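You operate a simulated robot arm through the tools that you are given. There is no shell and no other tool. Be economical: measure what you need, move in short steps, check, and stop when the job is done.

The job below is to be done with a simulated two-armed robot. You get a single attempt, and the scene is never put back.

## Task
Take the maroon felt block from the top of the tool stand and leave it on the brown wheel. Then press the zero button three times. Then take the cream block and leave it on the right end of the upright's keybed. Then take the brown pad and leave it on the shelf under the packing table. Then turn the spring knob to 3. Then take the cream felt board and leave it on the teal panel. Then put two of the grey blocks from the keybed of the grand piano on the front of the pine table. Then pull the top bench drawer open. Do these in the order given. Set down upright: maroon felt block, cream block.

It is judged by the outcome, as a careful person would: the job done as asked, and still so three seconds after it is handed in. It fails if anything else is knocked over, pushed out of place, dropped, spilled or broken.

## Robot
Two 6-joint arms with fingered hands on one trunk, on a base that drives. Base frame: it is fixed to the floor where the robot stands at the start and does not move with it; the origin is under the middle of the robot, x ahead of it, y to its left, z up; the surface under the hand at the start is at about z = 800. Readings come in mm, rad, newtons and seconds.
The left shoulder is at the start at [50, 170, 964], the right one opposite. With the tool pointing down near the work surface each hand reaches from about 520 to 780 mm from the robot's upright axis, wherever it stands, measured 20 degrees to its own side. Places, roughly: brown pad (6x6x4 cm) [-2100, -700, 700]; brown wheel (6x6x3 cm) [-1100, 1300, 600]; cream block [500, -2000, 750]; cream felt board (8x5x3 cm) [-1100, 1200, 200]; front of the pine table (108x24 cm) [-2680, 3040, 780]; grey block (2x3x2 cm) [-2000, -500, 700]; maroon felt block (7x3x3 cm) [800, -200, 800]; right end of the upright's keybed (12x15 cm) [580, 300, 680]; shelf under the packing table [-3300, -2600, 200]; spring knob [-900, 1500, 600]; teal panel (15x10x1 cm) [-2900, -2700, 900]; top bench drawer [-6000, 1900, 700]; zero button [800, -1900, 1300]. Payload 3.5 kg a hand.
Tool frame (each hand has its own): the origin (TCP) lies between the finger pads and is the grasp point; the fingertips stand 26 mm ahead of it; z points along the fingers, y is the line along which they close. Largest opening 132 mm; the body of the gripper starts 73 mm behind the TCP. The gripper is a hand of 3 fingers: y runs from the thumb to the fingers, the wrist lies at [0, 0, -234] in the tool frame.
Orientation is told as [roll, pitch, yaw] about the base's x, y, z axes, in that order, counted from this pose: with the fingers straight down and closing along the base's y, the tool's x points along the base's -x, its y along +y and its z along -z.

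## Interface
- The arms move only by the tool play_rows. It takes "left_rows", "right_rows" or both (then of equal length, played together; a hand with none holds still); each is a list of rows, each a list of 6 numbers: the shift along the tool's x, y, z in mm, then the turn, a rotation vector about the tool's x, y, z in degrees. In form: [[x, y, z, wx, wy, wz], ...]. A call has 1 to 12 rows; each row is the pose to reach, as a shift and turn from the pose commanded when the call began, along the tool's axes at that moment. Each row takes 0.2 s and may step no farther than 50 mm and 0.15 rad from the row before; otherwise, the whole call is refused. A pose out of reach is approached as far as the arm can. The call stops where the force on the tool passes 40 N (or 10 N more than at its start, if that is more) or the arm is blocked; 0.2 s more then pass. In this call time passes only in rows, and 0.2 s behind the last. It gives the time, the measured TCP pose, the force on the tool (base axes), the opening and the grip force at its end, in the units of the frame above (readings bear some noise), with the torque about the TCP (base axes, N m) and any sound that the robot's microphone picked up, and new pictures: "show" is both (left out), scene, wrist or none (wrist: the cameras of the hands that moved).
- Cameras (640 x 400 px; columns grow to the right, rows downward): "scene" is now at [35.7, -1.8, 1548.3]; the picture's right is [-0.01, -1.00, 0.00], its down [-0.77, 0.01, -0.64] and it looks along [0.64, -0.01, -0.77] (base axes); focal length 286 px, centre (320, 200). "left" rides on the left gripper at [-62, 3, -92] in its tool frame; the picture's right is [-0.05, -1.00, 0.00], its down [0.83, -0.04, -0.56] and it looks along [0.55, -0.03, 0.83] (tool axes); focal length 230 px, centre (320, 200). "right" rides on the right gripper at [62, 3, -92] in its tool frame; the picture's right is [-0.05, 1.00, 0.00], its down [-0.83, -0.04, -0.56] and it looks along [-0.55, -0.03, 0.83] (tool axes); focal length 230 px, centre (320, 200). There is no depth. A picture from a camera that has moved, and an enlarged one, comes with that camera's place and axes in the base frame and with its lens.
- lift_body(by): slides the trunk up (or, below 0, down) by that many mm; the arms and the scene camera ride with it, the base frame stays. It gives what a move gives, with no picture.
- roll_base(legs): drives the robot by 1 to 6 legs, each [ahead, left, turn to the left] in mm, mm and rad, along the robot's own axes; the way and the turn of a leg run together, so that a leg with both is an arc; at most 1500 mm and 3.142 rad a leg. The arms and the cameras ride along, it lands a little off, and it stops where it bumps. It gives what a move gives, and a new picture of the scene camera.
- curl_fingers(finger1, finger2, thumb_bend, hand): sets how far each is bent, from 0 (flat) to 1 (curled in); at 0.3 the hand is open as for a grip, at 0.7 the pads meet at the TCP. One left out holds its place. A second passes; each finger stops where it meets its share of the squeeze, and holds until it gets a number again. It is the only way to open and close the hand. It gives what a move gives, with no picture; readings hold the bend of each and the force on the fingers (four entries, about 0 where the hand has none), thumb and palm.
- turn_head(pan, tilt): turns the head with the scene camera to pan (to the left, within 1.501 rad either way) and tilt (down, from -0.506 to 1.204), counted from straight ahead of the robot. It gives what a move gives, and a new picture of the scene camera.
- zoom(camera, box): a new picture of the part [left, top, right, bottom] of that camera's present view, enlarged. No time passes.
- sign_off(): hands the job in; it is judged then, once.

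Work in short steps. Places have to be worked out from the pictures, the camera data and where the tool is seen: move nearer, look again, correct. Check each grasp and each placing, and mend what went wrong. You have 217 turns and 260 pictures in all, those below and enlarged ones among them. Open the grippers and draw the arms clear of the work before you hand the job in, unless the task says otherwise; then end with one line.

The tools are called after ">>>" as a command line: name --argument value ..., lists and objects as JSON in quotes. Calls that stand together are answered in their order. play_rows: Moves the arms, as the interface text tells. Its arguments: {"type":"object","properties":{"left_rows":{"type":"array"},"right_rows":{"type":"array"},"show":{"type":"string","enum":["both","scene","wrist","none"]}},"required":[]} The other tools are called the same way: lift_body (by) slides the trunk up or down; curl_fingers (finger1, finger2, thumb_bend, hand) moves the fingers one by one; roll_base (legs) drives the base; turn_head (pan, tilt) turns the head that bears the scene camera; zoom (camera, box) takes an enlarged picture of a part of a camera's view; sign_off () hands the job in.

At the start:

```text
time: 0.0
left_tcp_pos: [571.4, 347.8, 1114.8]
left_tool_rot: [0.0, -0.001, 0.0]
left_wrist_force: [-0.9, 0.1, -0.3]
left_wrist_torque: [0.01, -0.01, 0.05]
left_width: 131.9
left_grip_force: 0.1
left_shape: jaw
left_bend: [0.3, 0.3, 0.3]
left_finger forces: [0.0, 0.1, 0.0, 0.1, 0.1, 0.0]
right_tcp_pos: [633.7, -215.5, 1022.0]
right_tool_rot: [-0.001, 0.0, -0.001]
right_wrist_force: [-0.2, -0.2, -0.2]
right_wrist_torque: [-0.01, 0.03, 0.02]
right_width: 132.2
right_grip_force: 0.0
right_shape: jaw
right_bend: [0.3, 0.3, 0.3]
right_finger forces: [0.1, 0.1, 0.0, 0.0, 0.0, 0.0]
trunk travel left (down, up): [-579.0, 131.0]
robot x, y, heading: [-2.0, -0.1, -0.002]
head pan, tilt: [-0.012, 0.88]
```

scene: 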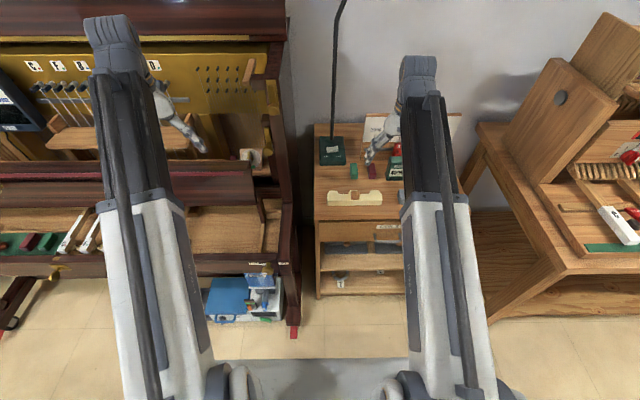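
right: 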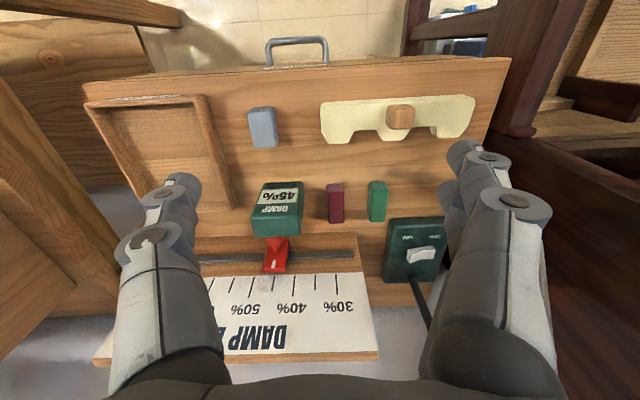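
left: 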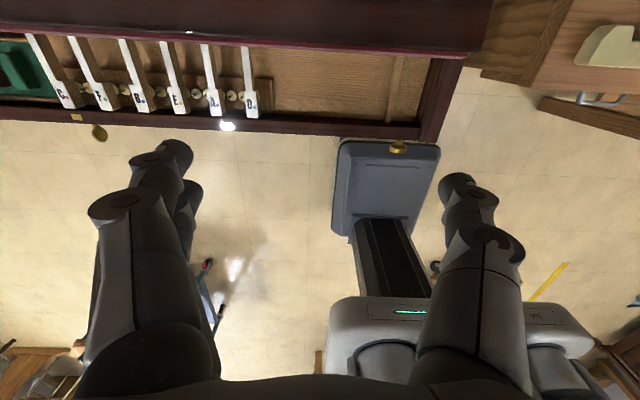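

The maroon block sits near the green one on the stand, at about [777, -200, 815]. I zoom in to see its shape and how it stands.

>>> zoom --camera "right" --box '[240, 140, 480, 290]'

>>> zoom --camera "scene" --box '[300, 100, 460, 300]'

```text
2.67 times, centred on (360, 215) of right
camera zoom: at [573.3, -211.4, 1114.1], right [0.05, 1.0, 0.0], down [0.83, -0.04, 0.56], along [0.55, -0.03, -0.83], focal length 614 px, centre (213, 160)
```

zoom: 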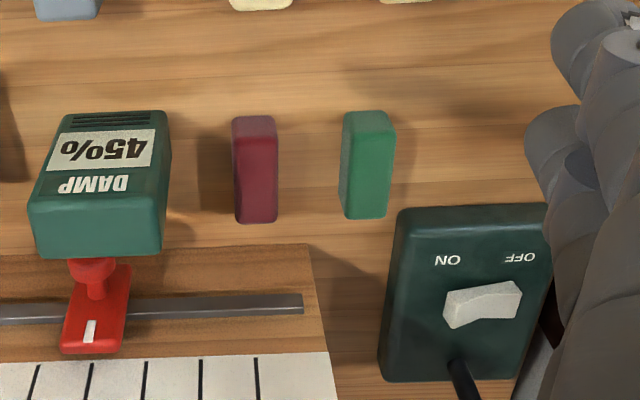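

```text
2.00 times, centred on (380, 200) of scene
camera zoom: at [35.7, -1.8, 1548.3], right [-0.01, -1.0, 0.0], down [-0.77, 0.01, -0.64], along [0.64, -0.01, -0.77], focal length 572 px, centre (200, 200)
```

zoom: 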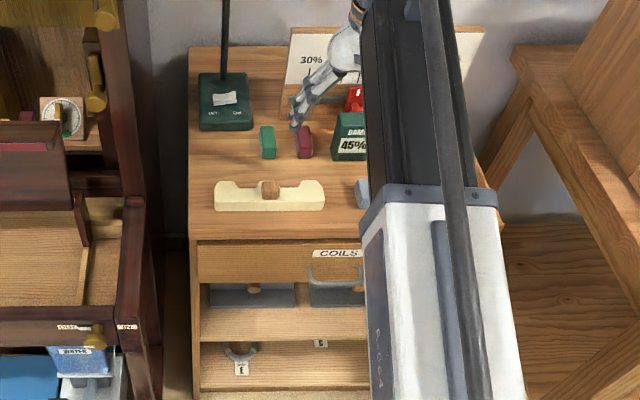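

The block lies along x, with about 35 mm free on either side. I pull the left hand back, bring the right hand over the block and partly close it.

>>> play_rows --left_rows '[[40, 0, 0, 0, 0, 0], [70, 0, 0, 0, 0, 0], [70, 0, 0, 0, 0, 0]]' --right_rows '[[-30, 5, 15, 0, 0, 0], [-60, 10, 30, 0, 0, 0], [-85, 15, 50, 0, 0, 0]]' --show "none"

>>> curl_fingers --hand "right" --finger1 0.5 --finger2 0.5 --thumb_bend 0.5

>>> roll_base --legs '[[60, 0, 0]]'

>>> play_rows --right_rows '[[0, 0, 2, 0, 0, 0]]' --show "wrist"

```text
time: 0.8
left_tcp_pos: [510.2, 350.3, 1098.2]
left_tool_rot: [0.003, -0.008, 0.001]
left_wrist_force: [0.0, -0.2, 0.5]
left_wrist_torque: [0.03, -0.01, -0.03]
left_width: 131.8
left_grip_force: 0.1
left_shape: jaw
left_bend: [0.3, 0.3, 0.3]
left_finger forces: [0.0, 0.1, 0.0, 0.0, 0.0, 0.0]
left hand out of reach, approached as far as the arm can: row 1, 2, 3
right_tcp_pos: [719.6, -199.2, 969.8]
right_tool_rot: [0.001, 0.001, -0.001]
right_wrist_force: [-1.3, -0.3, 0.2]
right_wrist_torque: [0.05, 0.02, 0.02]
right_width: 132.1
right_grip_force: 0.0
right_shape: jaw
right_bend: [0.3, 0.3, 0.3]
right_finger forces: [0.0, 0.1, 0.0, 0.0, 0.0, 0.0]
trunk travel left (down, up): [-579.0, 131.0]
robot x, y, heading: [0.1, 1.2, 0.001]
head pan, tilt: [-0.012, 0.88]
```

```text
time: 1.8
left_tcp_pos: [511.5, 349.1, 1096.8]
left_tool_rot: [0.003, -0.006, 0.0]
left_wrist_force: [-0.2, 0.2, 1.2]
left_wrist_torque: [0.0, 0.02, 0.02]
left_width: 131.9
left_grip_force: 0.0
left_shape: jaw
left_bend: [0.3, 0.3, 0.3]
left_finger forces: [0.0, 0.0, 0.1, 0.1, 0.0, 0.0]
right_tcp_pos: [720.3, -199.0, 971.4]
right_tool_rot: [0.001, 0.001, 0.0]
right_wrist_force: [0.1, -0.1, -0.2]
right_wrist_torque: [0.03, 0.0, 0.01]
right_width: 68.4
right_grip_force: 0.1
right_shape: fingers
right_bend: [0.5, 0.5, 0.5]
right_finger forces: [0.0, 0.0, 0.0, 0.0, 0.0, 0.1]
trunk travel left (down, up): [-579.0, 131.0]
robot x, y, heading: [-0.7, -0.7, -0.004]
head pan, tilt: [-0.012, 0.88]
```

```text
time: 2.8
left_tcp_pos: [571.3, 350.1, 1096.6]
left_tool_rot: [0.004, -0.008, -0.001]
left_wrist_force: [0.5, -0.3, 0.9]
left_wrist_torque: [0.03, 0.05, 0.02]
left_width: 131.9
left_grip_force: 0.0
left_shape: jaw
left_bend: [0.3, 0.3, 0.3]
left_finger forces: [0.0, 0.1, 0.0, 0.0, 0.0, 0.1]
right_tcp_pos: [781.1, -199.3, 968.4]
right_tool_rot: [0.0, 0.001, 0.0]
right_wrist_force: [0.4, 0.1, 0.3]
right_wrist_torque: [0.0, 0.01, 0.0]
right_width: 68.4
right_grip_force: 0.0
right_shape: fingers
right_bend: [0.5, 0.5, 0.5]
right_finger forces: [0.1, 0.0, 0.0, 0.0, 0.0, 0.1]
trunk travel left (down, up): [-579.0, 131.0]
robot x, y, heading: [59.1, -0.5, -0.003]
head pan, tilt: [-0.012, 0.88]
camera scene: at [96.2, -1.8, 1548.3], right [-0.01, -1.0, 0.0], down [-0.77, 0.01, -0.64], along [0.64, -0.01, -0.77], focal length 286 px, centre (320, 200)
```

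scene: 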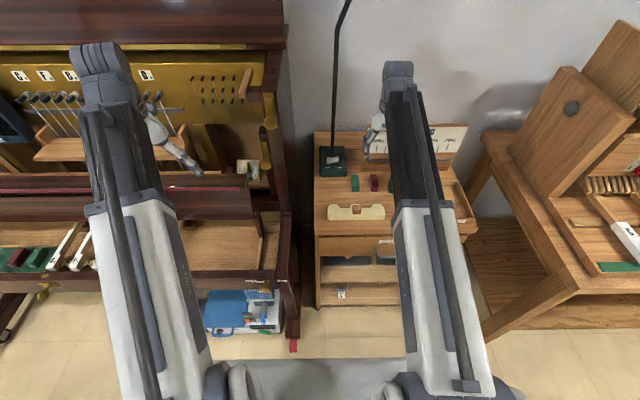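

```text
time: 3.2
left_tcp_pos: [570.9, 349.1, 1096.2]
left_tool_rot: [0.003, -0.009, 0.001]
left_wrist_force: [-0.4, 0.3, 0.7]
left_wrist_torque: [0.01, -0.01, 0.0]
left_width: 132.1
left_grip_force: 0.0
left_shape: jaw
left_bend: [0.3, 0.3, 0.3]
left_finger forces: [0.0, 0.0, 0.0, 0.0, 0.0, 0.1]
right_tcp_pos: [781.5, -200.7, 969.9]
right_tool_rot: [0.001, 0.0, 0.003]
right_wrist_force: [-0.9, -0.3, 0.1]
right_wrist_torque: [0.0, 0.0, 0.0]
right_width: 68.5
right_grip_force: 0.1
right_shape: fingers
right_bend: [0.5, 0.5, 0.5]
right_finger forces: [0.0, 0.0, 0.0, 0.1, 0.0, 0.1]
trunk travel left (down, up): [-579.0, 131.0]
robot x, y, heading: [61.4, -2.4, -0.001]
head pan, tilt: [-0.012, 0.88]
camera right: at [719.6, -196.4, 1062.1], right [0.05, 1.0, 0.0], down [0.83, -0.04, 0.56], along [0.55, -0.03, -0.83], focal length 230 px, centre (320, 200)
```

right: 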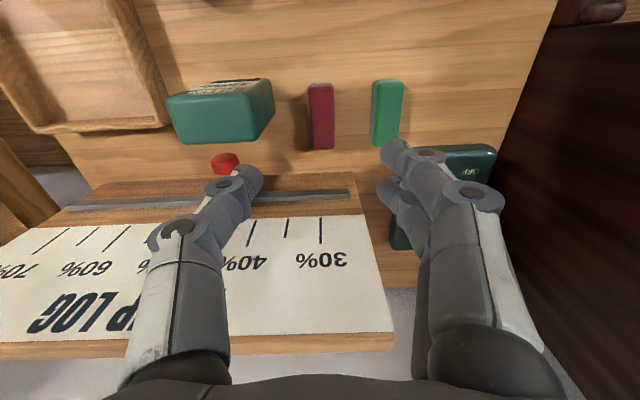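

Triangulation puts the block at x 750–813, y≈-200, top ≈822. I narrow the hand a little more so it clears the neighbours, and descend part way.

>>> curl_fingers --hand "right" --finger1 0.56 --finger2 0.56 --thumb_bend 0.56

>>> play_rows --right_rows '[[0, 0, 40, 0, 0, 0], [0, 0, 85, 0, 0, 0]]' --show "both"

```text
time: 4.2
left_tcp_pos: [571.6, 350.5, 1097.0]
left_tool_rot: [0.004, -0.005, 0.001]
left_wrist_force: [-0.4, 0.7, 0.5]
left_wrist_torque: [-0.03, -0.01, 0.0]
left_width: 131.7
left_grip_force: 0.1
left_shape: jaw
left_bend: [0.3, 0.3, 0.3]
left_finger forces: [0.1, 0.0, 0.1, 0.0, 0.0, 0.0]
right_tcp_pos: [780.8, -199.8, 968.1]
right_tool_rot: [0.0, -0.001, -0.001]
right_wrist_force: [-0.2, -0.3, -0.1]
right_wrist_torque: [-0.02, 0.01, 0.0]
right_width: 48.2
right_grip_force: 0.1
right_shape: fingers
right_bend: [0.56, 0.56, 0.56]
right_finger forces: [0.1, 0.0, 0.1, 0.1, 0.0, 0.1]
trunk travel left (down, up): [-579.0, 131.0]
robot x, y, heading: [56.7, -0.6, 0.0]
head pan, tilt: [-0.012, 0.88]
```

```text
time: 4.8
left_tcp_pos: [569.9, 349.9, 1097.7]
left_tool_rot: [0.004, -0.008, 0.0]
left_wrist_force: [-0.4, -0.2, -0.5]
left_wrist_torque: [0.05, 0.02, 0.02]
left_width: 131.7
left_grip_force: 0.0
left_shape: jaw
left_bend: [0.3, 0.3, 0.3]
left_finger forces: [0.0, 0.0, 0.1, 0.1, 0.0, 0.0]
right_tcp_pos: [777.1, -200.9, 883.7]
right_tool_rot: [-0.001, 0.0, -0.001]
right_wrist_force: [1.4, -0.2, -0.4]
right_wrist_torque: [0.0, -0.02, 0.03]
right_width: 47.8
right_grip_force: 0.4
right_shape: fingers
right_bend: [0.56, 0.56, 0.56]
right_finger forces: [0.1, 0.0, 0.1, 0.1, 0.4, 0.1]
trunk travel left (down, up): [-579.0, 131.0]
robot x, y, heading: [60.6, 1.2, -0.003]
head pan, tilt: [-0.012, 0.88]
camera scene: at [95.3, -1.8, 1548.4], right [-0.01, -1.0, 0.0], down [-0.77, 0.01, -0.64], along [0.64, -0.01, -0.77], focal length 286 px, centre (320, 200)
camera right: at [717.0, -196.8, 976.6], right [0.05, 1.0, 0.0], down [0.83, -0.04, 0.56], along [0.55, -0.03, -0.83], focal length 230 px, centre (320, 200)
```

scene: 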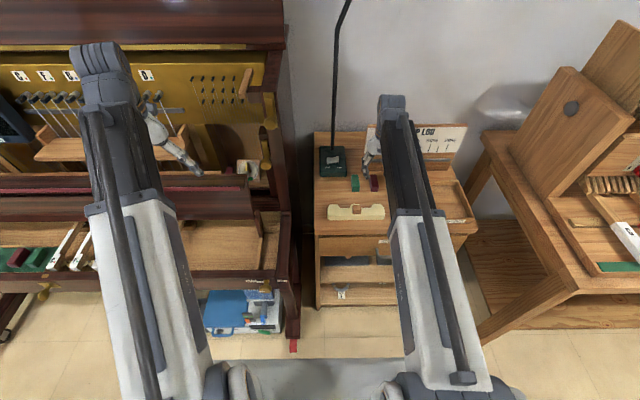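
right: 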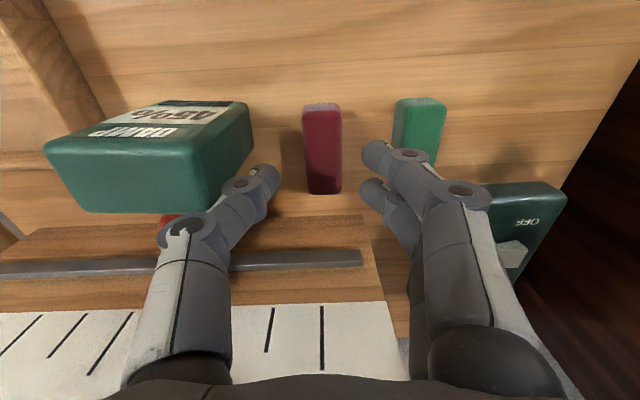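

The block is centred between the fingers and the thumb clears the damp box (its edge is at about y=-254). I go down to z≈832 and close.

>>> play_rows --right_rows '[[-4, 0, 30, 0, 0, 0], [-4, 0, 52, 0, 0, 0]]' --show "wrist"

>>> curl_fingers --hand "right" --finger1 0.7 --finger2 0.7 --thumb_bend 0.7

>>> play_rows --right_rows '[[0, 0, -40, 0, 0, 0], [0, 0, -80, 0, 0, 0], [0, 0, -120, 0, 0, 0]]' --show "wrist"

```text
time: 5.4
left_tcp_pos: [569.1, 349.6, 1096.6]
left_tool_rot: [0.002, -0.007, 0.002]
left_wrist_force: [0.0, 0.2, 0.0]
left_wrist_torque: [-0.02, 0.01, -0.01]
left_width: 132.2
left_grip_force: 0.0
left_shape: jaw
left_bend: [0.3, 0.3, 0.3]
left_finger forces: [0.1, 0.0, 0.0, 0.1, 0.1, 0.1]
right_tcp_pos: [781.3, -197.5, 832.9]
right_tool_rot: [-0.001, -0.003, 0.001]
right_wrist_force: [-1.1, -1.2, 7.3]
right_wrist_torque: [-0.09, 0.01, -0.02]
right_width: 47.9
right_grip_force: 3.2
right_shape: fingers
right_bend: [0.56, 0.56, 0.56]
right_finger forces: [1.9, 1.1, 0.0, 0.0, 3.8, 0.1]
trunk travel left (down, up): [-579.0, 131.0]
robot x, y, heading: [64.5, -0.6, -0.001]
head pan, tilt: [-0.012, 0.88]
camera right: at [720.6, -195.0, 926.1], right [0.05, 1.0, 0.0], down [0.83, -0.04, 0.56], along [0.56, -0.03, -0.83], focal length 230 px, centre (320, 200)
```

right: 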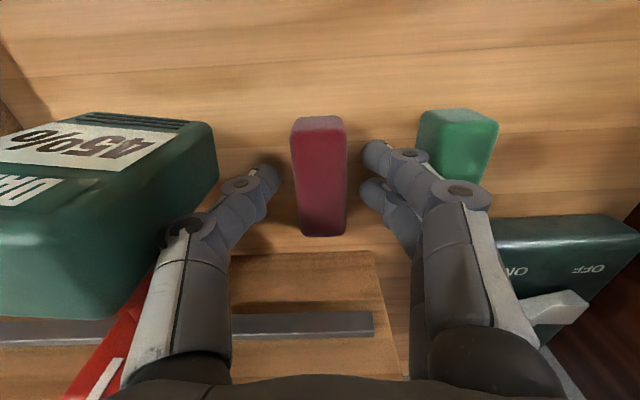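

```text
time: 6.4
left_tcp_pos: [570.0, 349.5, 1096.4]
left_tool_rot: [0.003, -0.007, -0.001]
left_wrist_force: [0.9, 0.8, -0.4]
left_wrist_torque: [0.0, 0.01, 0.03]
left_width: 132.0
left_grip_force: 0.0
left_shape: jaw
left_bend: [0.3, 0.3, 0.3]
left_finger forces: [0.1, 0.0, 0.0, 0.1, 0.0, 0.0]
right_tcp_pos: [781.2, -198.7, 830.7]
right_tool_rot: [0.001, -0.001, 0.001]
right_wrist_force: [0.7, 0.2, -0.3]
right_wrist_torque: [-0.05, -0.06, 0.02]
right_width: 25.2
right_grip_force: 9.7
right_shape: fingers
right_bend: [0.64, 0.64, 0.66]
right_finger forces: [4.9, 4.8, 0.1, 0.1, 9.8, 0.0]
trunk travel left (down, up): [-579.0, 131.0]
robot x, y, heading: [55.4, -1.2, -0.002]
head pan, tilt: [-0.012, 0.88]
```

```text
time: 7.2
left_tcp_pos: [570.9, 350.5, 1096.9]
left_tool_rot: [0.005, -0.006, 0.0]
left_wrist_force: [0.4, 0.5, -1.0]
left_wrist_torque: [0.02, -0.04, 0.02]
left_width: 131.9
left_grip_force: 0.0
left_shape: jaw
left_bend: [0.3, 0.3, 0.3]
left_finger forces: [0.1, 0.0, 0.0, 0.1, 0.0, 0.0]
right_tcp_pos: [783.2, -200.1, 952.7]
right_tool_rot: [0.0, 0.0, -0.001]
right_wrist_force: [0.3, -0.6, 0.3]
right_wrist_torque: [-0.02, 0.02, -0.01]
right_width: 25.3
right_grip_force: 9.4
right_shape: fingers
right_bend: [0.64, 0.64, 0.66]
right_finger forces: [4.9, 4.9, 0.1, 0.1, 9.8, 0.0]
trunk travel left (down, up): [-579.0, 131.0]
robot x, y, heading: [60.7, -0.2, 0.002]
head pan, tilt: [-0.012, 0.88]
camera right: at [722.6, -196.8, 1046.3], right [0.05, 1.0, 0.0], down [0.83, -0.04, 0.55], along [0.55, -0.03, -0.83], focal length 230 px, centre (320, 200)
```

right: 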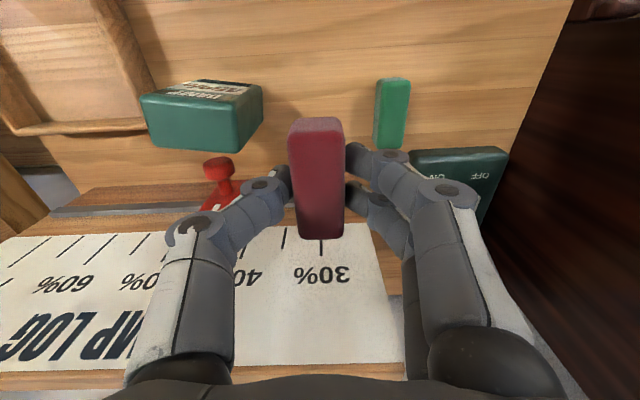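

Block held firmly, width 25 mm. I raise it slightly, then look left and right with the head to learn the room before driving.

>>> turn_head --pan 1.5 --tilt 0.45

>>> turn_head --pan -1.5 --tilt 0.45

```text
time: 8.8
left_tcp_pos: [570.0, 349.6, 1096.3]
left_tool_rot: [0.003, -0.007, -0.001]
left_wrist_force: [0.1, 0.2, 0.3]
left_wrist_torque: [0.02, -0.01, -0.06]
left_width: 132.0
left_grip_force: 0.1
left_shape: jaw
left_bend: [0.3, 0.3, 0.3]
left_finger forces: [0.0, 0.1, 0.0, 0.1, 0.0, 0.1]
right_tcp_pos: [784.2, -201.2, 951.9]
right_tool_rot: [-0.001, 0.0, -0.001]
right_wrist_force: [-0.4, -0.2, -0.5]
right_wrist_torque: [0.02, 0.0, 0.02]
right_width: 24.9
right_grip_force: 9.6
right_shape: fingers
right_bend: [0.64, 0.64, 0.66]
right_finger forces: [4.9, 4.9, 0.1, 0.1, 9.7, 0.1]
trunk travel left (down, up): [-579.0, 131.0]
robot x, y, heading: [57.4, 1.0, -0.0]
head pan, tilt: [1.499, 0.45]
camera scene: at [25.2, 90.8, 1585.0], right [1.0, -0.07, 0.0], down [-0.03, -0.43, -0.9], along [0.07, 0.9, -0.44], focal length 286 px, centre (320, 200)
```

scene: 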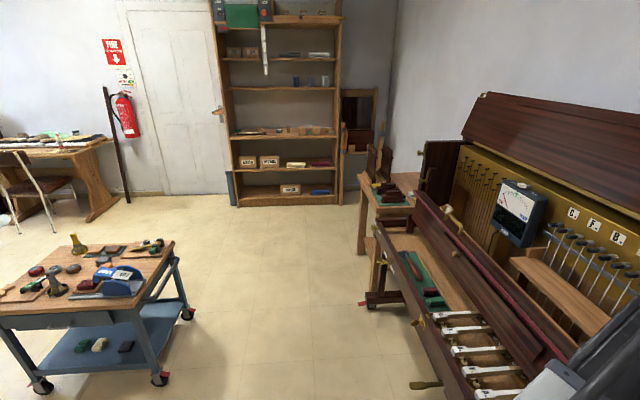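

```text
time: 11.4
left_tcp_pos: [570.8, 349.9, 1097.5]
left_tool_rot: [0.003, -0.006, 0.001]
left_wrist_force: [0.2, 0.7, -0.1]
left_wrist_torque: [0.0, -0.01, 0.01]
left_width: 132.1
left_grip_force: 0.1
left_shape: jaw
left_bend: [0.3, 0.3, 0.3]
left_finger forces: [0.1, 0.0, 0.0, 0.0, 0.0, 0.1]
right_tcp_pos: [784.0, -200.0, 953.3]
right_tool_rot: [0.0, 0.001, 0.0]
right_wrist_force: [0.4, 0.7, -0.4]
right_wrist_torque: [0.04, 0.03, 0.02]
right_width: 25.4
right_grip_force: 9.8
right_shape: fingers
right_bend: [0.64, 0.64, 0.66]
right_finger forces: [4.9, 4.9, 0.0, 0.1, 9.7, 0.0]
trunk travel left (down, up): [-579.0, 131.0]
robot x, y, heading: [59.2, -4.4, -0.0]
head pan, tilt: [-1.499, 0.45]
camera scene: at [25.1, -92.6, 1585.1], right [-1.0, -0.07, 0.0], down [-0.03, 0.43, -0.9], along [0.06, -0.9, -0.44], focal length 286 px, centre (320, 200)
```

scene: 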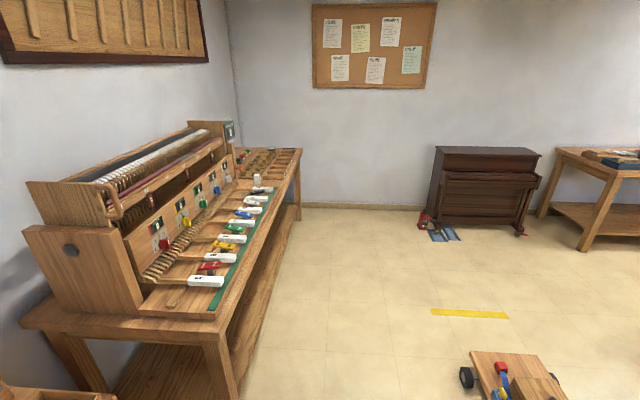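

The trolley with the wheel stands back-left, its right edge near x≈-800. I back away from the piano, turn to face it, and slide alongside.

>>> roll_base --legs '[[-460, 0, 0], [0, 0, 2.88], [150, -400, 0]]'

>>> turn_head --pan -0.3 --tilt 0.7

```text
time: 23.2
left_tcp_pos: [-1033.2, 225.9, 1096.9]
left_tool_rot: [0.003, -0.005, 2.883]
left_wrist_force: [1.1, -0.2, -0.2]
left_wrist_torque: [0.01, 0.0, -0.01]
left_width: 131.7
left_grip_force: 0.0
left_shape: jaw
left_bend: [0.3, 0.3, 0.3]
left_finger forces: [0.0, 0.0, 0.0, 0.0, 0.0, 0.0]
right_tcp_pos: [-1100.1, 810.9, 951.8]
right_tool_rot: [0.0, 0.0, 2.883]
right_wrist_force: [-0.3, 0.3, 0.1]
right_wrist_torque: [-0.01, 0.0, 0.0]
right_width: 24.9
right_grip_force: 9.3
right_shape: fingers
right_bend: [0.64, 0.64, 0.66]
right_finger forces: [4.6, 4.6, 0.0, 0.0, 9.4, 0.0]
trunk travel left (down, up): [-579.0, 131.0]
robot x, y, heading: [-450.3, 433.9, 2.882]
head pan, tilt: [-1.499, 0.45]
camera scene: at [-395.5, 512.4, 1585.0], right [0.98, -0.19, 0.0], down [-0.08, -0.43, -0.9], along [0.17, 0.88, -0.44], focal length 286 px, centre (320, 200)
```

scene: 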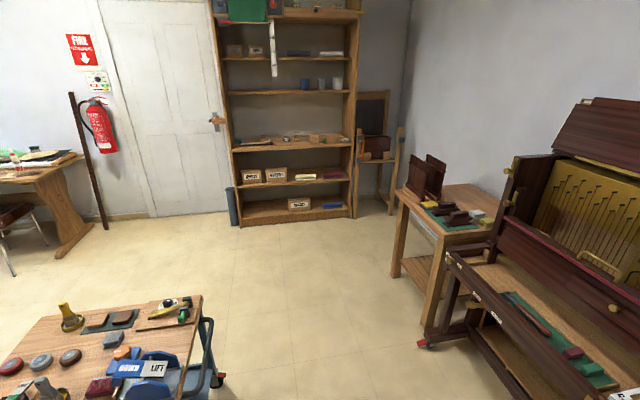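

```text
time: 24.6
left_tcp_pos: [-1033.1, 225.6, 1096.2]
left_tool_rot: [0.003, -0.007, 2.883]
left_wrist_force: [0.4, -0.5, 0.3]
left_wrist_torque: [-0.02, -0.02, -0.03]
left_width: 131.9
left_grip_force: 0.1
left_shape: jaw
left_bend: [0.3, 0.3, 0.3]
left_finger forces: [0.1, 0.1, 0.0, 0.0, 0.0, 0.0]
right_tcp_pos: [-1098.3, 810.9, 952.9]
right_tool_rot: [-0.001, 0.001, 2.884]
right_wrist_force: [-0.1, -0.6, -0.6]
right_wrist_torque: [0.01, 0.04, -0.03]
right_width: 24.9
right_grip_force: 9.5
right_shape: fingers
right_bend: [0.64, 0.64, 0.66]
right_finger forces: [4.6, 4.7, 0.0, 0.1, 9.3, 0.0]
trunk travel left (down, up): [-579.0, 131.0]
robot x, y, heading: [-446.9, 431.1, 2.883]
head pan, tilt: [-0.3, 0.7]
camera scene: at [-484.5, 466.7, 1562.9], right [0.53, 0.85, 0.0], down [0.55, -0.34, -0.77], along [-0.65, 0.41, -0.64], focal length 286 px, centre (320, 200)
```

scene: 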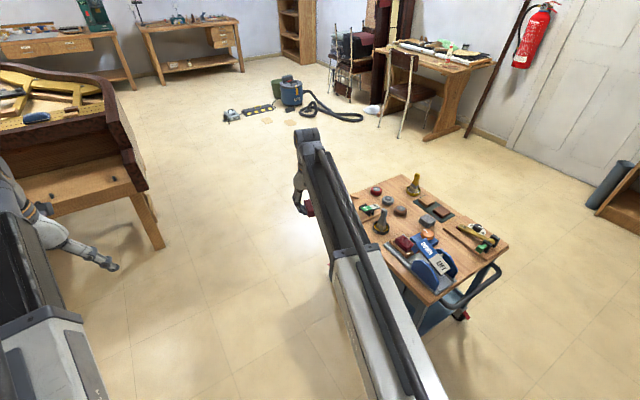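

I zoom in on the cart top to identify the brown wheel and the knob.

>>> zoom --camera "scene" --box '[340, 160, 530, 310]'

```text
2.67 times, centred on (435, 235) of scene
camera zoom: at [-484.5, 466.7, 1562.9], right [0.53, 0.85, 0.0], down [0.55, -0.34, -0.77], along [-0.65, 0.41, -0.64], focal length 763 px, centre (13, 107)
```

zoom: 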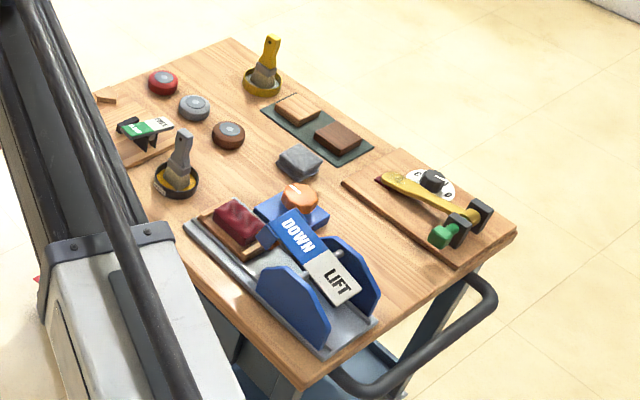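

The brown wheel is at about [-1170, 1360] and the cart spans x -1410..-745, y 1095..1615. I'll approach its near side facing +y, with the robot at about (-1400, 690).

>>> roll_base --legs '[[0, 0, -1.312], [0, 950, 0], [255, 0, 0]]'

>>> turn_head --pan -0.35 --tilt 0.95

```text
time: 34.4
left_tcp_pos: [-1781.3, 1202.5, 1096.8]
left_tool_rot: [0.004, -0.008, 1.578]
left_wrist_force: [-0.6, 0.7, -0.5]
left_wrist_torque: [0.02, -0.03, -0.02]
left_width: 131.5
left_grip_force: 0.1
left_shape: jaw
left_bend: [0.3, 0.3, 0.3]
left_finger forces: [0.1, 0.1, 0.0, 0.0, 0.0, 0.0]
right_tcp_pos: [-1232.5, 1418.3, 950.7]
right_tool_rot: [0.001, 0.001, 1.578]
right_wrist_force: [0.3, 0.3, -0.3]
right_wrist_torque: [0.01, 0.01, 0.02]
right_width: 24.6
right_grip_force: 9.3
right_shape: fingers
right_bend: [0.64, 0.64, 0.66]
right_finger forces: [4.6, 4.6, 0.1, 0.1, 9.3, 0.1]
trunk travel left (down, up): [-579.0, 131.0]
robot x, y, heading: [-1426.3, 691.3, 1.579]
head pan, tilt: [-0.3, 0.7]
camera scene: at [-1403.9, 733.8, 1562.8], right [0.96, -0.29, 0.0], down [-0.19, -0.62, -0.76], along [0.22, 0.73, -0.64], focal length 286 px, centre (320, 200)
```

scene: 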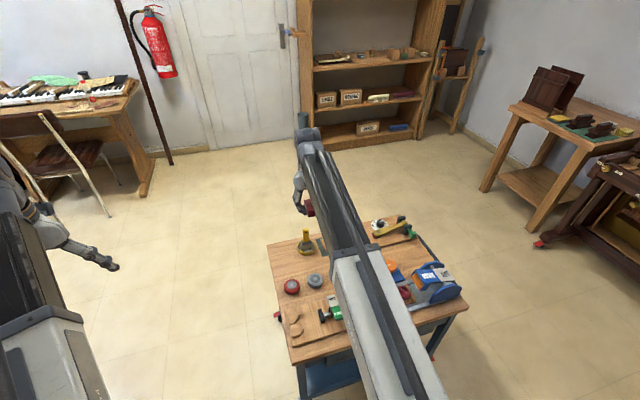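

```text
time: 35.2
left_tcp_pos: [-1780.1, 1202.3, 1096.8]
left_tool_rot: [0.003, -0.007, 1.58]
left_wrist_force: [-0.6, -0.5, -0.5]
left_wrist_torque: [-0.01, -0.05, 0.03]
left_width: 131.7
left_grip_force: 0.0
left_shape: jaw
left_bend: [0.3, 0.3, 0.3]
left_finger forces: [0.0, 0.0, 0.1, 0.0, 0.1, 0.1]
right_tcp_pos: [-1231.5, 1418.3, 952.3]
right_tool_rot: [0.001, 0.0, 1.577]
right_wrist_force: [-0.3, -0.5, -0.6]
right_wrist_torque: [0.01, 0.01, 0.01]
right_width: 24.8
right_grip_force: 9.2
right_shape: fingers
right_bend: [0.64, 0.64, 0.66]
right_finger forces: [4.6, 4.6, 0.0, 0.0, 9.3, 0.0]
trunk travel left (down, up): [-579.0, 131.0]
robot x, y, heading: [-1427.3, 693.8, 1.581]
head pan, tilt: [-0.351, 0.949]
camera scene: at [-1403.9, 720.2, 1543.1], right [0.94, -0.34, 0.0], down [-0.27, -0.77, -0.58], along [0.2, 0.55, -0.81], focal length 286 px, centre (320, 200)
```

scene: 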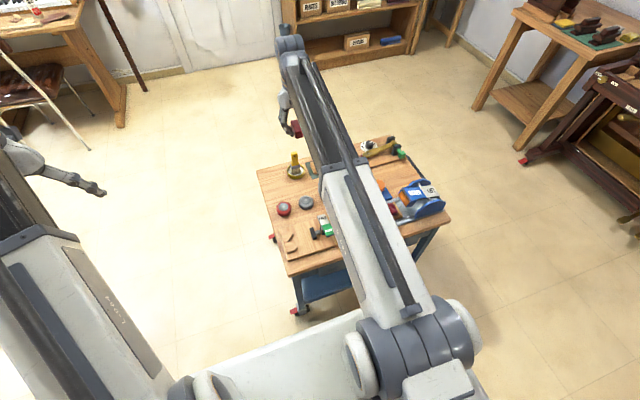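

The arm hides the wheel from the head camera, so I pull the hand back a bit and use the wrist camera.

>>> play_rows --right_rows '[[45, -20, 0, 0, 0, 0], [80, -40, 0, 0, 0, 0], [120, -60, 0, 0, 0, 0]]' --show "wrist"

```text
time: 36.0
left_tcp_pos: [-1781.0, 1203.2, 1097.8]
left_tool_rot: [0.003, -0.006, 1.578]
left_wrist_force: [-0.2, 0.4, 0.1]
left_wrist_torque: [-0.01, -0.01, 0.01]
left_width: 131.9
left_grip_force: 0.1
left_shape: jaw
left_bend: [0.3, 0.3, 0.3]
left_finger forces: [0.0, 0.0, 0.0, 0.0, 0.0, 0.1]
right_tcp_pos: [-1172.6, 1297.9, 957.4]
right_tool_rot: [0.0, 0.0, 1.579]
right_wrist_force: [-0.4, -0.3, 0.1]
right_wrist_torque: [0.01, 0.01, -0.01]
right_width: 24.5
right_grip_force: 9.3
right_shape: fingers
right_bend: [0.64, 0.64, 0.66]
right_finger forces: [4.7, 4.6, 0.0, 0.0, 9.3, 0.0]
trunk travel left (down, up): [-579.0, 131.0]
robot x, y, heading: [-1427.4, 693.2, 1.578]
head pan, tilt: [-0.351, 0.949]
camera right: at [-1174.4, 1236.5, 1050.2], right [-1.0, 0.05, 0.0], down [0.04, 0.83, 0.56], along [0.03, 0.55, -0.83], focal length 230 px, centre (320, 200)
```

right: 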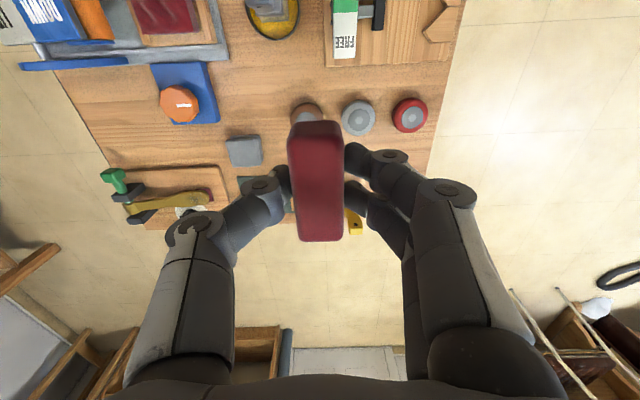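

The wheel shows at about (-1144, 1338). I move over it and lower the trunk for a closer look.

>>> play_rows --right_rows '[[-20, -14, 0, 0, 0, 0], [-40, -28, 0, 0, 0, 0]]' --show "none"

>>> lift_body --by -190

>>> play_rows --right_rows '[[0, 0, 1, 0, 0, 0]]' --show "wrist"

```text
time: 36.6
left_tcp_pos: [-1779.3, 1201.5, 1096.6]
left_tool_rot: [0.003, -0.006, 1.577]
left_wrist_force: [0.1, 0.6, 0.9]
left_wrist_torque: [0.0, 0.0, 0.0]
left_width: 131.9
left_grip_force: 0.0
left_shape: jaw
left_bend: [0.3, 0.3, 0.3]
left_finger forces: [0.0, 0.1, 0.0, 0.0, 0.0, 0.1]
right_tcp_pos: [-1143.9, 1339.0, 955.4]
right_tool_rot: [0.002, 0.0, 1.578]
right_wrist_force: [0.0, 0.3, 0.4]
right_wrist_torque: [0.02, 0.0, 0.02]
right_width: 24.5
right_grip_force: 9.6
right_shape: fingers
right_bend: [0.64, 0.64, 0.66]
right_finger forces: [4.7, 4.5, 0.1, 0.0, 9.2, 0.0]
trunk travel left (down, up): [-579.0, 131.0]
robot x, y, heading: [-1425.8, 691.1, 1.577]
head pan, tilt: [-0.351, 0.949]
```

```text
time: 38.7
left_tcp_pos: [-1780.8, 1201.7, 906.8]
left_tool_rot: [0.003, -0.008, 1.576]
left_wrist_force: [-0.3, 0.1, 0.8]
left_wrist_torque: [0.0, 0.0, 0.02]
left_width: 131.8
left_grip_force: 0.0
left_shape: jaw
left_bend: [0.3, 0.3, 0.3]
left_finger forces: [0.0, 0.0, 0.0, 0.0, 0.0, 0.1]
right_tcp_pos: [-1144.9, 1338.4, 765.3]
right_tool_rot: [-0.001, 0.0, 1.578]
right_wrist_force: [-0.2, -0.4, -0.7]
right_wrist_torque: [0.0, 0.03, 0.0]
right_width: 24.3
right_grip_force: 9.1
right_shape: fingers
right_bend: [0.64, 0.64, 0.66]
right_finger forces: [4.7, 4.7, 0.0, 0.0, 9.3, 0.0]
trunk travel left (down, up): [-389.0, 321.0]
robot x, y, heading: [-1425.0, 691.3, 1.578]
head pan, tilt: [-0.351, 0.949]
```

```text
time: 39.1
left_tcp_pos: [-1780.8, 1202.8, 906.0]
left_tool_rot: [0.003, -0.007, 1.578]
left_wrist_force: [-0.2, 0.7, 1.2]
left_wrist_torque: [-0.03, 0.0, -0.05]
left_width: 131.7
left_grip_force: 0.0
left_shape: jaw
left_bend: [0.3, 0.3, 0.3]
left_finger forces: [0.0, 0.0, 0.1, 0.1, 0.1, 0.0]
right_tcp_pos: [-1146.2, 1338.7, 764.0]
right_tool_rot: [0.001, 0.001, 1.578]
right_wrist_force: [-0.5, 0.5, -0.6]
right_wrist_torque: [0.0, -0.01, -0.02]
right_width: 24.2
right_grip_force: 9.6
right_shape: fingers
right_bend: [0.64, 0.64, 0.66]
right_finger forces: [4.8, 4.6, 0.0, 0.0, 9.3, 0.1]
trunk travel left (down, up): [-389.0, 321.0]
robot x, y, heading: [-1427.9, 692.6, 1.581]
head pan, tilt: [-0.351, 0.949]
camera right: at [-1147.7, 1278.2, 857.2], right [-1.0, 0.05, 0.0], down [0.04, 0.83, 0.56], along [0.03, 0.55, -0.83], focal length 230 px, centre (320, 200)
```

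right: 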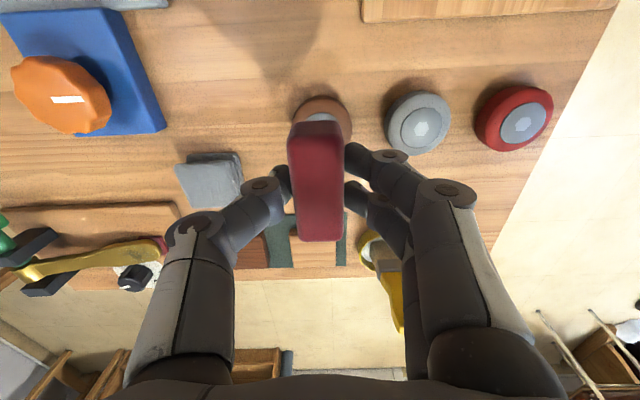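

The wheel is centred under the block (~(-1146, 1341)). I descend, gently near the end.

>>> play_rows --right_rows '[[-2, 0, 40, 0, 0, 0], [-2, 0, 72, 0, 0, 0]]' --show "wrist"

```text
time: 39.7
left_tcp_pos: [-1780.1, 1200.9, 906.6]
left_tool_rot: [0.004, -0.007, 1.578]
left_wrist_force: [0.1, -0.2, 0.7]
left_wrist_torque: [-0.05, 0.0, -0.01]
left_width: 131.8
left_grip_force: 0.0
left_shape: jaw
left_bend: [0.3, 0.3, 0.3]
left_finger forces: [0.0, 0.0, 0.0, 0.1, 0.1, 0.0]
right_tcp_pos: [-1146.0, 1340.1, 694.1]
right_tool_rot: [0.001, 0.0, 1.577]
right_wrist_force: [-0.4, 0.0, -0.5]
right_wrist_torque: [-0.01, 0.03, -0.01]
right_width: 24.8
right_grip_force: 9.3
right_shape: fingers
right_bend: [0.64, 0.64, 0.66]
right_finger forces: [4.7, 4.6, 0.0, 0.0, 9.4, 0.0]
trunk travel left (down, up): [-389.0, 321.0]
robot x, y, heading: [-1425.0, 693.0, 1.576]
head pan, tilt: [-0.351, 0.949]
camera right: at [-1148.2, 1279.4, 787.6], right [-1.0, 0.05, 0.0], down [0.04, 0.83, 0.55], along [0.03, 0.55, -0.83], focal length 230 px, centre (320, 200)
```

right: 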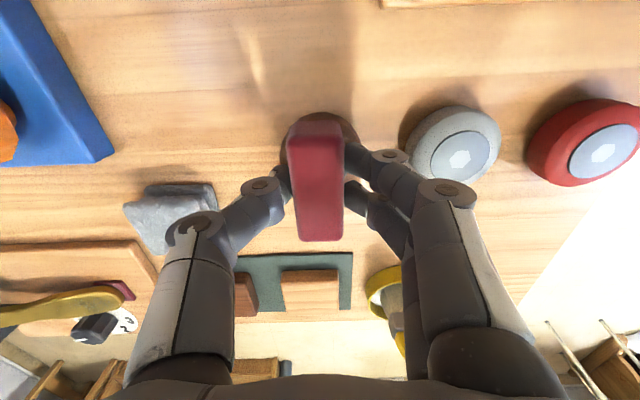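

Still centred. Next step down 15 mm, then fine steps watching the force.

>>> play_rows --right_rows '[[0, 0, 10, 0, 0, 0], [0, 0, 18, 0, 0, 0]]' --show "none"

>>> play_rows --right_rows '[[0, 0, 4, 0, 0, 0]]' --show "none"

>>> play_rows --right_rows '[[0, 0, 4, 0, 0, 0]]' --show "wrist"

```text
time: 40.3
left_tcp_pos: [-1780.3, 1200.7, 907.1]
left_tool_rot: [0.003, -0.01, 1.576]
left_wrist_force: [-1.1, 0.3, 0.0]
left_wrist_torque: [-0.05, 0.0, -0.03]
left_width: 132.1
left_grip_force: 0.1
left_shape: jaw
left_bend: [0.3, 0.3, 0.3]
left_finger forces: [0.0, 0.1, 0.0, 0.1, 0.0, 0.0]
right_tcp_pos: [-1145.7, 1341.1, 675.3]
right_tool_rot: [0.0, -0.002, 1.579]
right_wrist_force: [-0.7, -0.9, 6.4]
right_wrist_torque: [0.01, 0.05, 0.04]
right_width: 24.6
right_grip_force: 11.4
right_shape: fingers
right_bend: [0.64, 0.65, 0.66]
right_finger forces: [5.2, 6.0, 0.0, 0.0, 10.5, 0.1]
trunk travel left (down, up): [-389.0, 321.0]
robot x, y, heading: [-1429.4, 694.8, 1.577]
head pan, tilt: [-0.351, 0.949]
```

```text
time: 40.7
left_tcp_pos: [-1781.2, 1200.2, 908.1]
left_tool_rot: [0.002, -0.008, 1.577]
left_wrist_force: [-0.1, -0.4, 0.3]
left_wrist_torque: [0.02, -0.05, -0.02]
left_width: 131.9
left_grip_force: 0.1
left_shape: jaw
left_bend: [0.3, 0.3, 0.3]
left_finger forces: [0.1, 0.0, 0.0, 0.0, 0.0, 0.1]
right_tcp_pos: [-1147.5, 1340.4, 674.0]
right_tool_rot: [0.0, -0.005, 1.579]
right_wrist_force: [-2.4, 1.1, 25.3]
right_wrist_torque: [0.05, 0.22, -0.03]
right_width: 24.7
right_grip_force: 16.9
right_shape: fingers
right_bend: [0.67, 0.67, 0.67]
right_finger forces: [12.6, 9.3, 0.1, 0.1, 12.2, 0.1]
trunk travel left (down, up): [-389.0, 321.0]
robot x, y, heading: [-1426.6, 691.9, 1.576]
head pan, tilt: [-0.351, 0.949]
```

```text
time: 41.0
left_tcp_pos: [-1781.0, 1199.5, 907.8]
left_tool_rot: [0.0, -0.009, 1.579]
left_wrist_force: [-0.2, 0.0, 0.4]
left_wrist_torque: [-0.04, 0.02, 0.0]
left_width: 131.8
left_grip_force: 0.1
left_shape: jaw
left_bend: [0.3, 0.3, 0.3]
left_finger forces: [0.0, 0.1, 0.1, 0.0, 0.0, 0.1]
right_tcp_pos: [-1147.6, 1340.1, 675.9]
right_tool_rot: [0.001, -0.01, 1.578]
right_wrist_force: [-2.1, -3.3, 21.9]
right_wrist_torque: [-0.11, 0.25, 0.06]
right_width: 24.7
right_grip_force: 16.3
right_shape: fingers
right_bend: [0.68, 0.67, 0.67]
right_finger forces: [13.4, 8.4, 0.0, 0.0, 11.5, 0.0]
trunk travel left (down, up): [-389.0, 321.0]
robot x, y, heading: [-1427.7, 694.4, 1.576]
head pan, tilt: [-0.351, 0.949]
stopped in row 1 (right hand): the force on the tool passed its limit at 44 N (the readings are from after the stop); the commanded pose is now the measured one
camera right: at [-1148.2, 1278.8, 768.1], right [-1.0, 0.04, 0.0], down [0.04, 0.83, 0.56], along [0.03, 0.56, -0.83], focal length 230 px, centre (320, 200)
```

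right: 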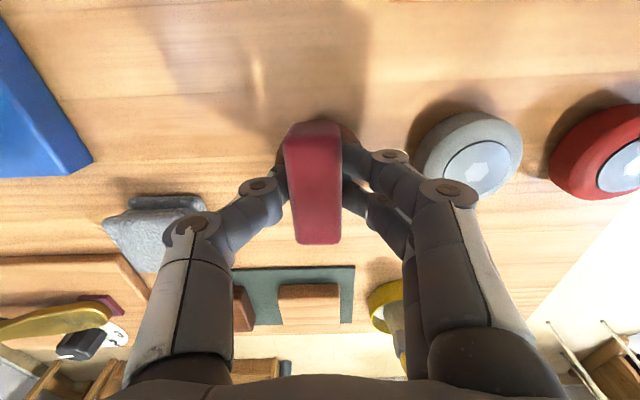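

Contact made; the block rests on the wheel. I ease up to relieve the pressing and open.

>>> play_rows --right_rows '[[0, 0, -2, 0, 0, 0]]' --show "none"

>>> curl_fingers --hand "right" --finger1 0.52 --finger2 0.52 --thumb_bend 0.52

>>> play_rows --right_rows '[[0, 0, -30, 0, 0, 0], [0, 0, -75, 0, 0, 0], [0, 0, -120, 0, 0, 0]]' --show "wrist"

```text
time: 41.5
left_tcp_pos: [-1781.1, 1200.0, 907.4]
left_tool_rot: [0.002, -0.01, 1.577]
left_wrist_force: [-0.1, -0.5, -0.3]
left_wrist_torque: [0.03, -0.02, -0.03]
left_width: 131.9
left_grip_force: 0.1
left_shape: jaw
left_bend: [0.3, 0.3, 0.3]
left_finger forces: [0.0, 0.1, 0.0, 0.1, 0.0, 0.0]
right_tcp_pos: [-1146.2, 1341.5, 676.8]
right_tool_rot: [0.001, -0.006, 1.578]
right_wrist_force: [-1.8, -4.3, 21.5]
right_wrist_torque: [-0.12, 0.24, 0.02]
right_width: 24.4
right_grip_force: 17.6
right_shape: fingers
right_bend: [0.68, 0.68, 0.67]
right_finger forces: [12.9, 9.0, 0.1, 0.0, 11.9, 0.0]
trunk travel left (down, up): [-389.0, 321.0]
robot x, y, heading: [-1425.7, 693.0, 1.578]
head pan, tilt: [-0.351, 0.949]
```

```text
time: 42.5
left_tcp_pos: [-1781.6, 1201.3, 907.0]
left_tool_rot: [0.004, -0.009, 1.579]
left_wrist_force: [0.1, 0.0, 0.3]
left_wrist_torque: [0.03, -0.01, 0.01]
left_width: 131.8
left_grip_force: 0.0
left_shape: jaw
left_bend: [0.3, 0.3, 0.3]
left_finger forces: [0.0, 0.0, 0.0, 0.0, 0.0, 0.1]
right_tcp_pos: [-1145.8, 1340.8, 674.6]
right_tool_rot: [0.0, -0.007, 1.577]
right_wrist_force: [6.1, -1.5, 20.9]
right_wrist_torque: [-0.01, 0.24, -0.02]
right_width: 43.5
right_grip_force: 10.3
right_shape: fingers
right_bend: [0.71, 0.71, 0.52]
right_finger forces: [10.8, 10.2, 0.0, 0.0, 0.1, 0.0]
trunk travel left (down, up): [-389.0, 321.0]
robot x, y, heading: [-1424.1, 692.6, 1.575]
head pan, tilt: [-0.351, 0.949]
```

```text
time: 43.2
left_tcp_pos: [-1781.0, 1202.3, 906.5]
left_tool_rot: [0.004, -0.008, 1.577]
left_wrist_force: [-0.4, -0.1, 0.7]
left_wrist_torque: [-0.01, 0.03, 0.01]
left_width: 131.7
left_grip_force: 0.0
left_shape: jaw
left_bend: [0.3, 0.3, 0.3]
left_finger forces: [0.0, 0.0, 0.1, 0.0, 0.0, 0.0]
right_tcp_pos: [-1145.1, 1343.5, 791.9]
right_tool_rot: [-0.002, -0.004, 1.577]
right_wrist_force: [-0.4, 0.8, 0.4]
right_wrist_torque: [0.03, -0.01, 0.05]
right_width: 60.6
right_grip_force: 0.0
right_shape: fingers
right_bend: [0.52, 0.52, 0.52]
right_finger forces: [0.1, 0.1, 0.0, 0.0, 0.0, 0.0]
trunk travel left (down, up): [-389.0, 321.0]
robot x, y, heading: [-1424.3, 693.8, 1.579]
head pan, tilt: [-0.351, 0.949]
camera right: at [-1147.2, 1282.3, 885.2], right [-1.0, 0.04, 0.0], down [0.04, 0.83, 0.56], along [0.02, 0.56, -0.83], focal length 230 px, centre (320, 200)
```

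right: 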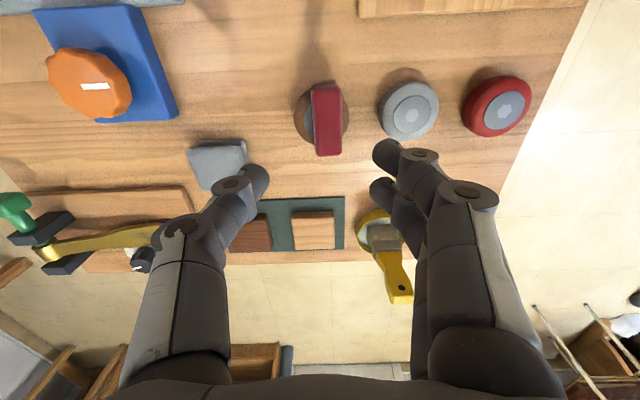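

The block lies on the wheel. I zoom in to verify it's flat.

>>> zoom --camera "right" --box '[260, 60, 400, 170]'

```text
3.64 times, centred on (330, 115) of right
camera zoom: at [-1147.2, 1282.3, 885.2], right [-1.0, 0.04, 0.0], down [0.04, 0.83, 0.56], along [0.02, 0.56, -0.83], focal length 837 px, centre (284, 509)
```

zoom: 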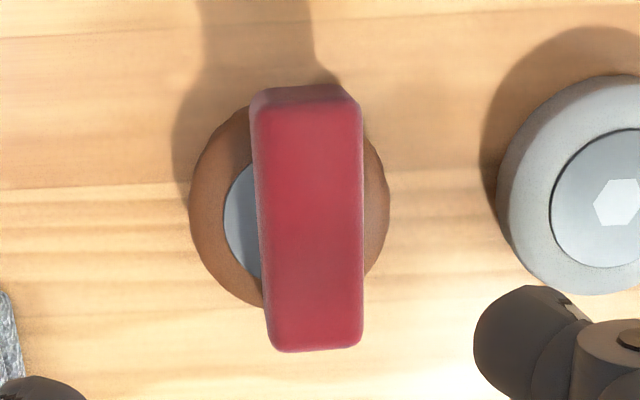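

Block placed well. I raise the trunk again and drive to the workbench on the other side for the zero button.

>>> lift_body --by 190

>>> roll_base --legs '[[-200, 0, 0], [0, 0, -1.578], [1075, -790, 0], [0, -1500, 0]]'

>>> turn_head --pan 0.0 --tilt 0.35

```text
time: 45.3
left_tcp_pos: [-1779.8, 1201.8, 1097.5]
left_tool_rot: [0.004, -0.007, 1.578]
left_wrist_force: [0.3, -0.6, -0.5]
left_wrist_torque: [0.0, 0.0, -0.01]
left_width: 132.0
left_grip_force: 0.0
left_shape: jaw
left_bend: [0.3, 0.3, 0.3]
left_finger forces: [0.1, 0.1, 0.0, 0.1, 0.0, 0.0]
right_tcp_pos: [-1146.1, 1344.0, 981.3]
right_tool_rot: [0.001, -0.006, 1.577]
right_wrist_force: [-0.2, -1.1, 0.6]
right_wrist_torque: [0.03, -0.01, 0.02]
right_width: 60.4
right_grip_force: 0.1
right_shape: fingers
right_bend: [0.52, 0.52, 0.52]
right_finger forces: [0.0, 0.0, 0.0, 0.0, 0.0, 0.0]
trunk travel left (down, up): [-579.0, 131.0]
robot x, y, heading: [-1426.0, 695.2, 1.575]
head pan, tilt: [-0.351, 0.949]
```

```text
time: 56.0
left_tcp_pos: [27.1, 26.2, 1096.5]
left_tool_rot: [0.002, -0.007, -0.103]
left_wrist_force: [-0.2, 0.7, 0.7]
left_wrist_torque: [-0.03, 0.03, 0.03]
left_width: 131.8
left_grip_force: 0.1
left_shape: jaw
left_bend: [0.3, 0.3, 0.3]
left_finger forces: [0.1, 0.1, 0.1, 0.1, 0.0, 0.0]
right_tcp_pos: [97.2, -620.6, 982.4]
right_tool_rot: [-0.001, -0.006, -0.106]
right_wrist_force: [-0.4, 0.8, -0.4]
right_wrist_torque: [-0.02, 0.0, 0.01]
right_width: 60.7
right_grip_force: 0.0
right_shape: fingers
right_bend: [0.52, 0.52, 0.52]
right_finger forces: [0.1, 0.0, 0.0, 0.0, 0.0, 0.1]
trunk travel left (down, up): [-579.0, 131.0]
robot x, y, heading: [-516.3, -268.8, -0.108]
head pan, tilt: [-0.351, 0.949]
stopped in leg 3: the robot was blocked; the commanded pose is now the measured one
camera scene: at [-493.8, -295.1, 1543.1], right [-0.44, -0.9, 0.0], down [-0.73, 0.36, -0.58], along [0.52, -0.26, -0.81], focal length 286 px, centre (320, 200)
```

scene: 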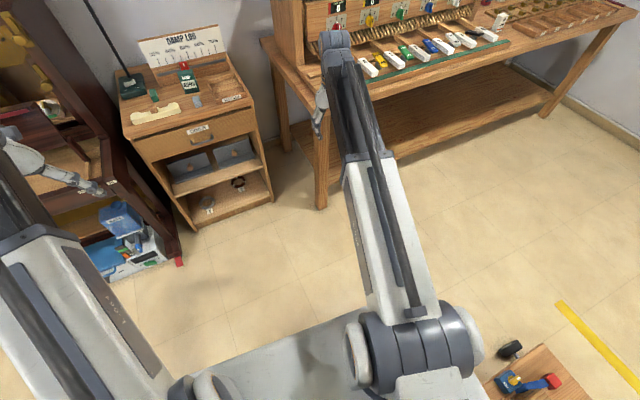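

```text
time: 57.0
left_tcp_pos: [26.8, 25.8, 1096.4]
left_tool_rot: [0.002, -0.007, -0.106]
left_wrist_force: [0.3, 0.8, 0.3]
left_wrist_torque: [0.03, 0.01, -0.01]
left_width: 131.9
left_grip_force: 0.0
left_shape: jaw
left_bend: [0.3, 0.3, 0.3]
left_finger forces: [0.1, 0.0, 0.1, 0.0, 0.1, 0.0]
right_tcp_pos: [98.4, -621.5, 981.9]
right_tool_rot: [-0.002, -0.004, -0.104]
right_wrist_force: [0.1, 1.1, 0.5]
right_wrist_torque: [-0.01, 0.0, -0.02]
right_width: 60.4
right_grip_force: 0.0
right_shape: fingers
right_bend: [0.52, 0.52, 0.52]
right_finger forces: [0.0, 0.0, 0.0, 0.0, 0.1, 0.0]
trunk travel left (down, up): [-579.0, 131.0]
robot x, y, heading: [-518.9, -265.5, -0.106]
head pan, tilt: [0.0, 0.351]
camera scene: at [-465.6, -274.0, 1594.2], right [-0.11, -0.99, 0.0], down [-0.34, 0.04, -0.94], along [0.93, -0.1, -0.34], focal length 286 px, centre (320, 200)
```

scene: 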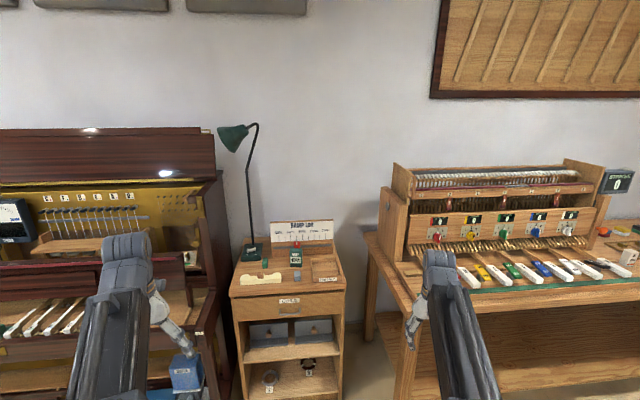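

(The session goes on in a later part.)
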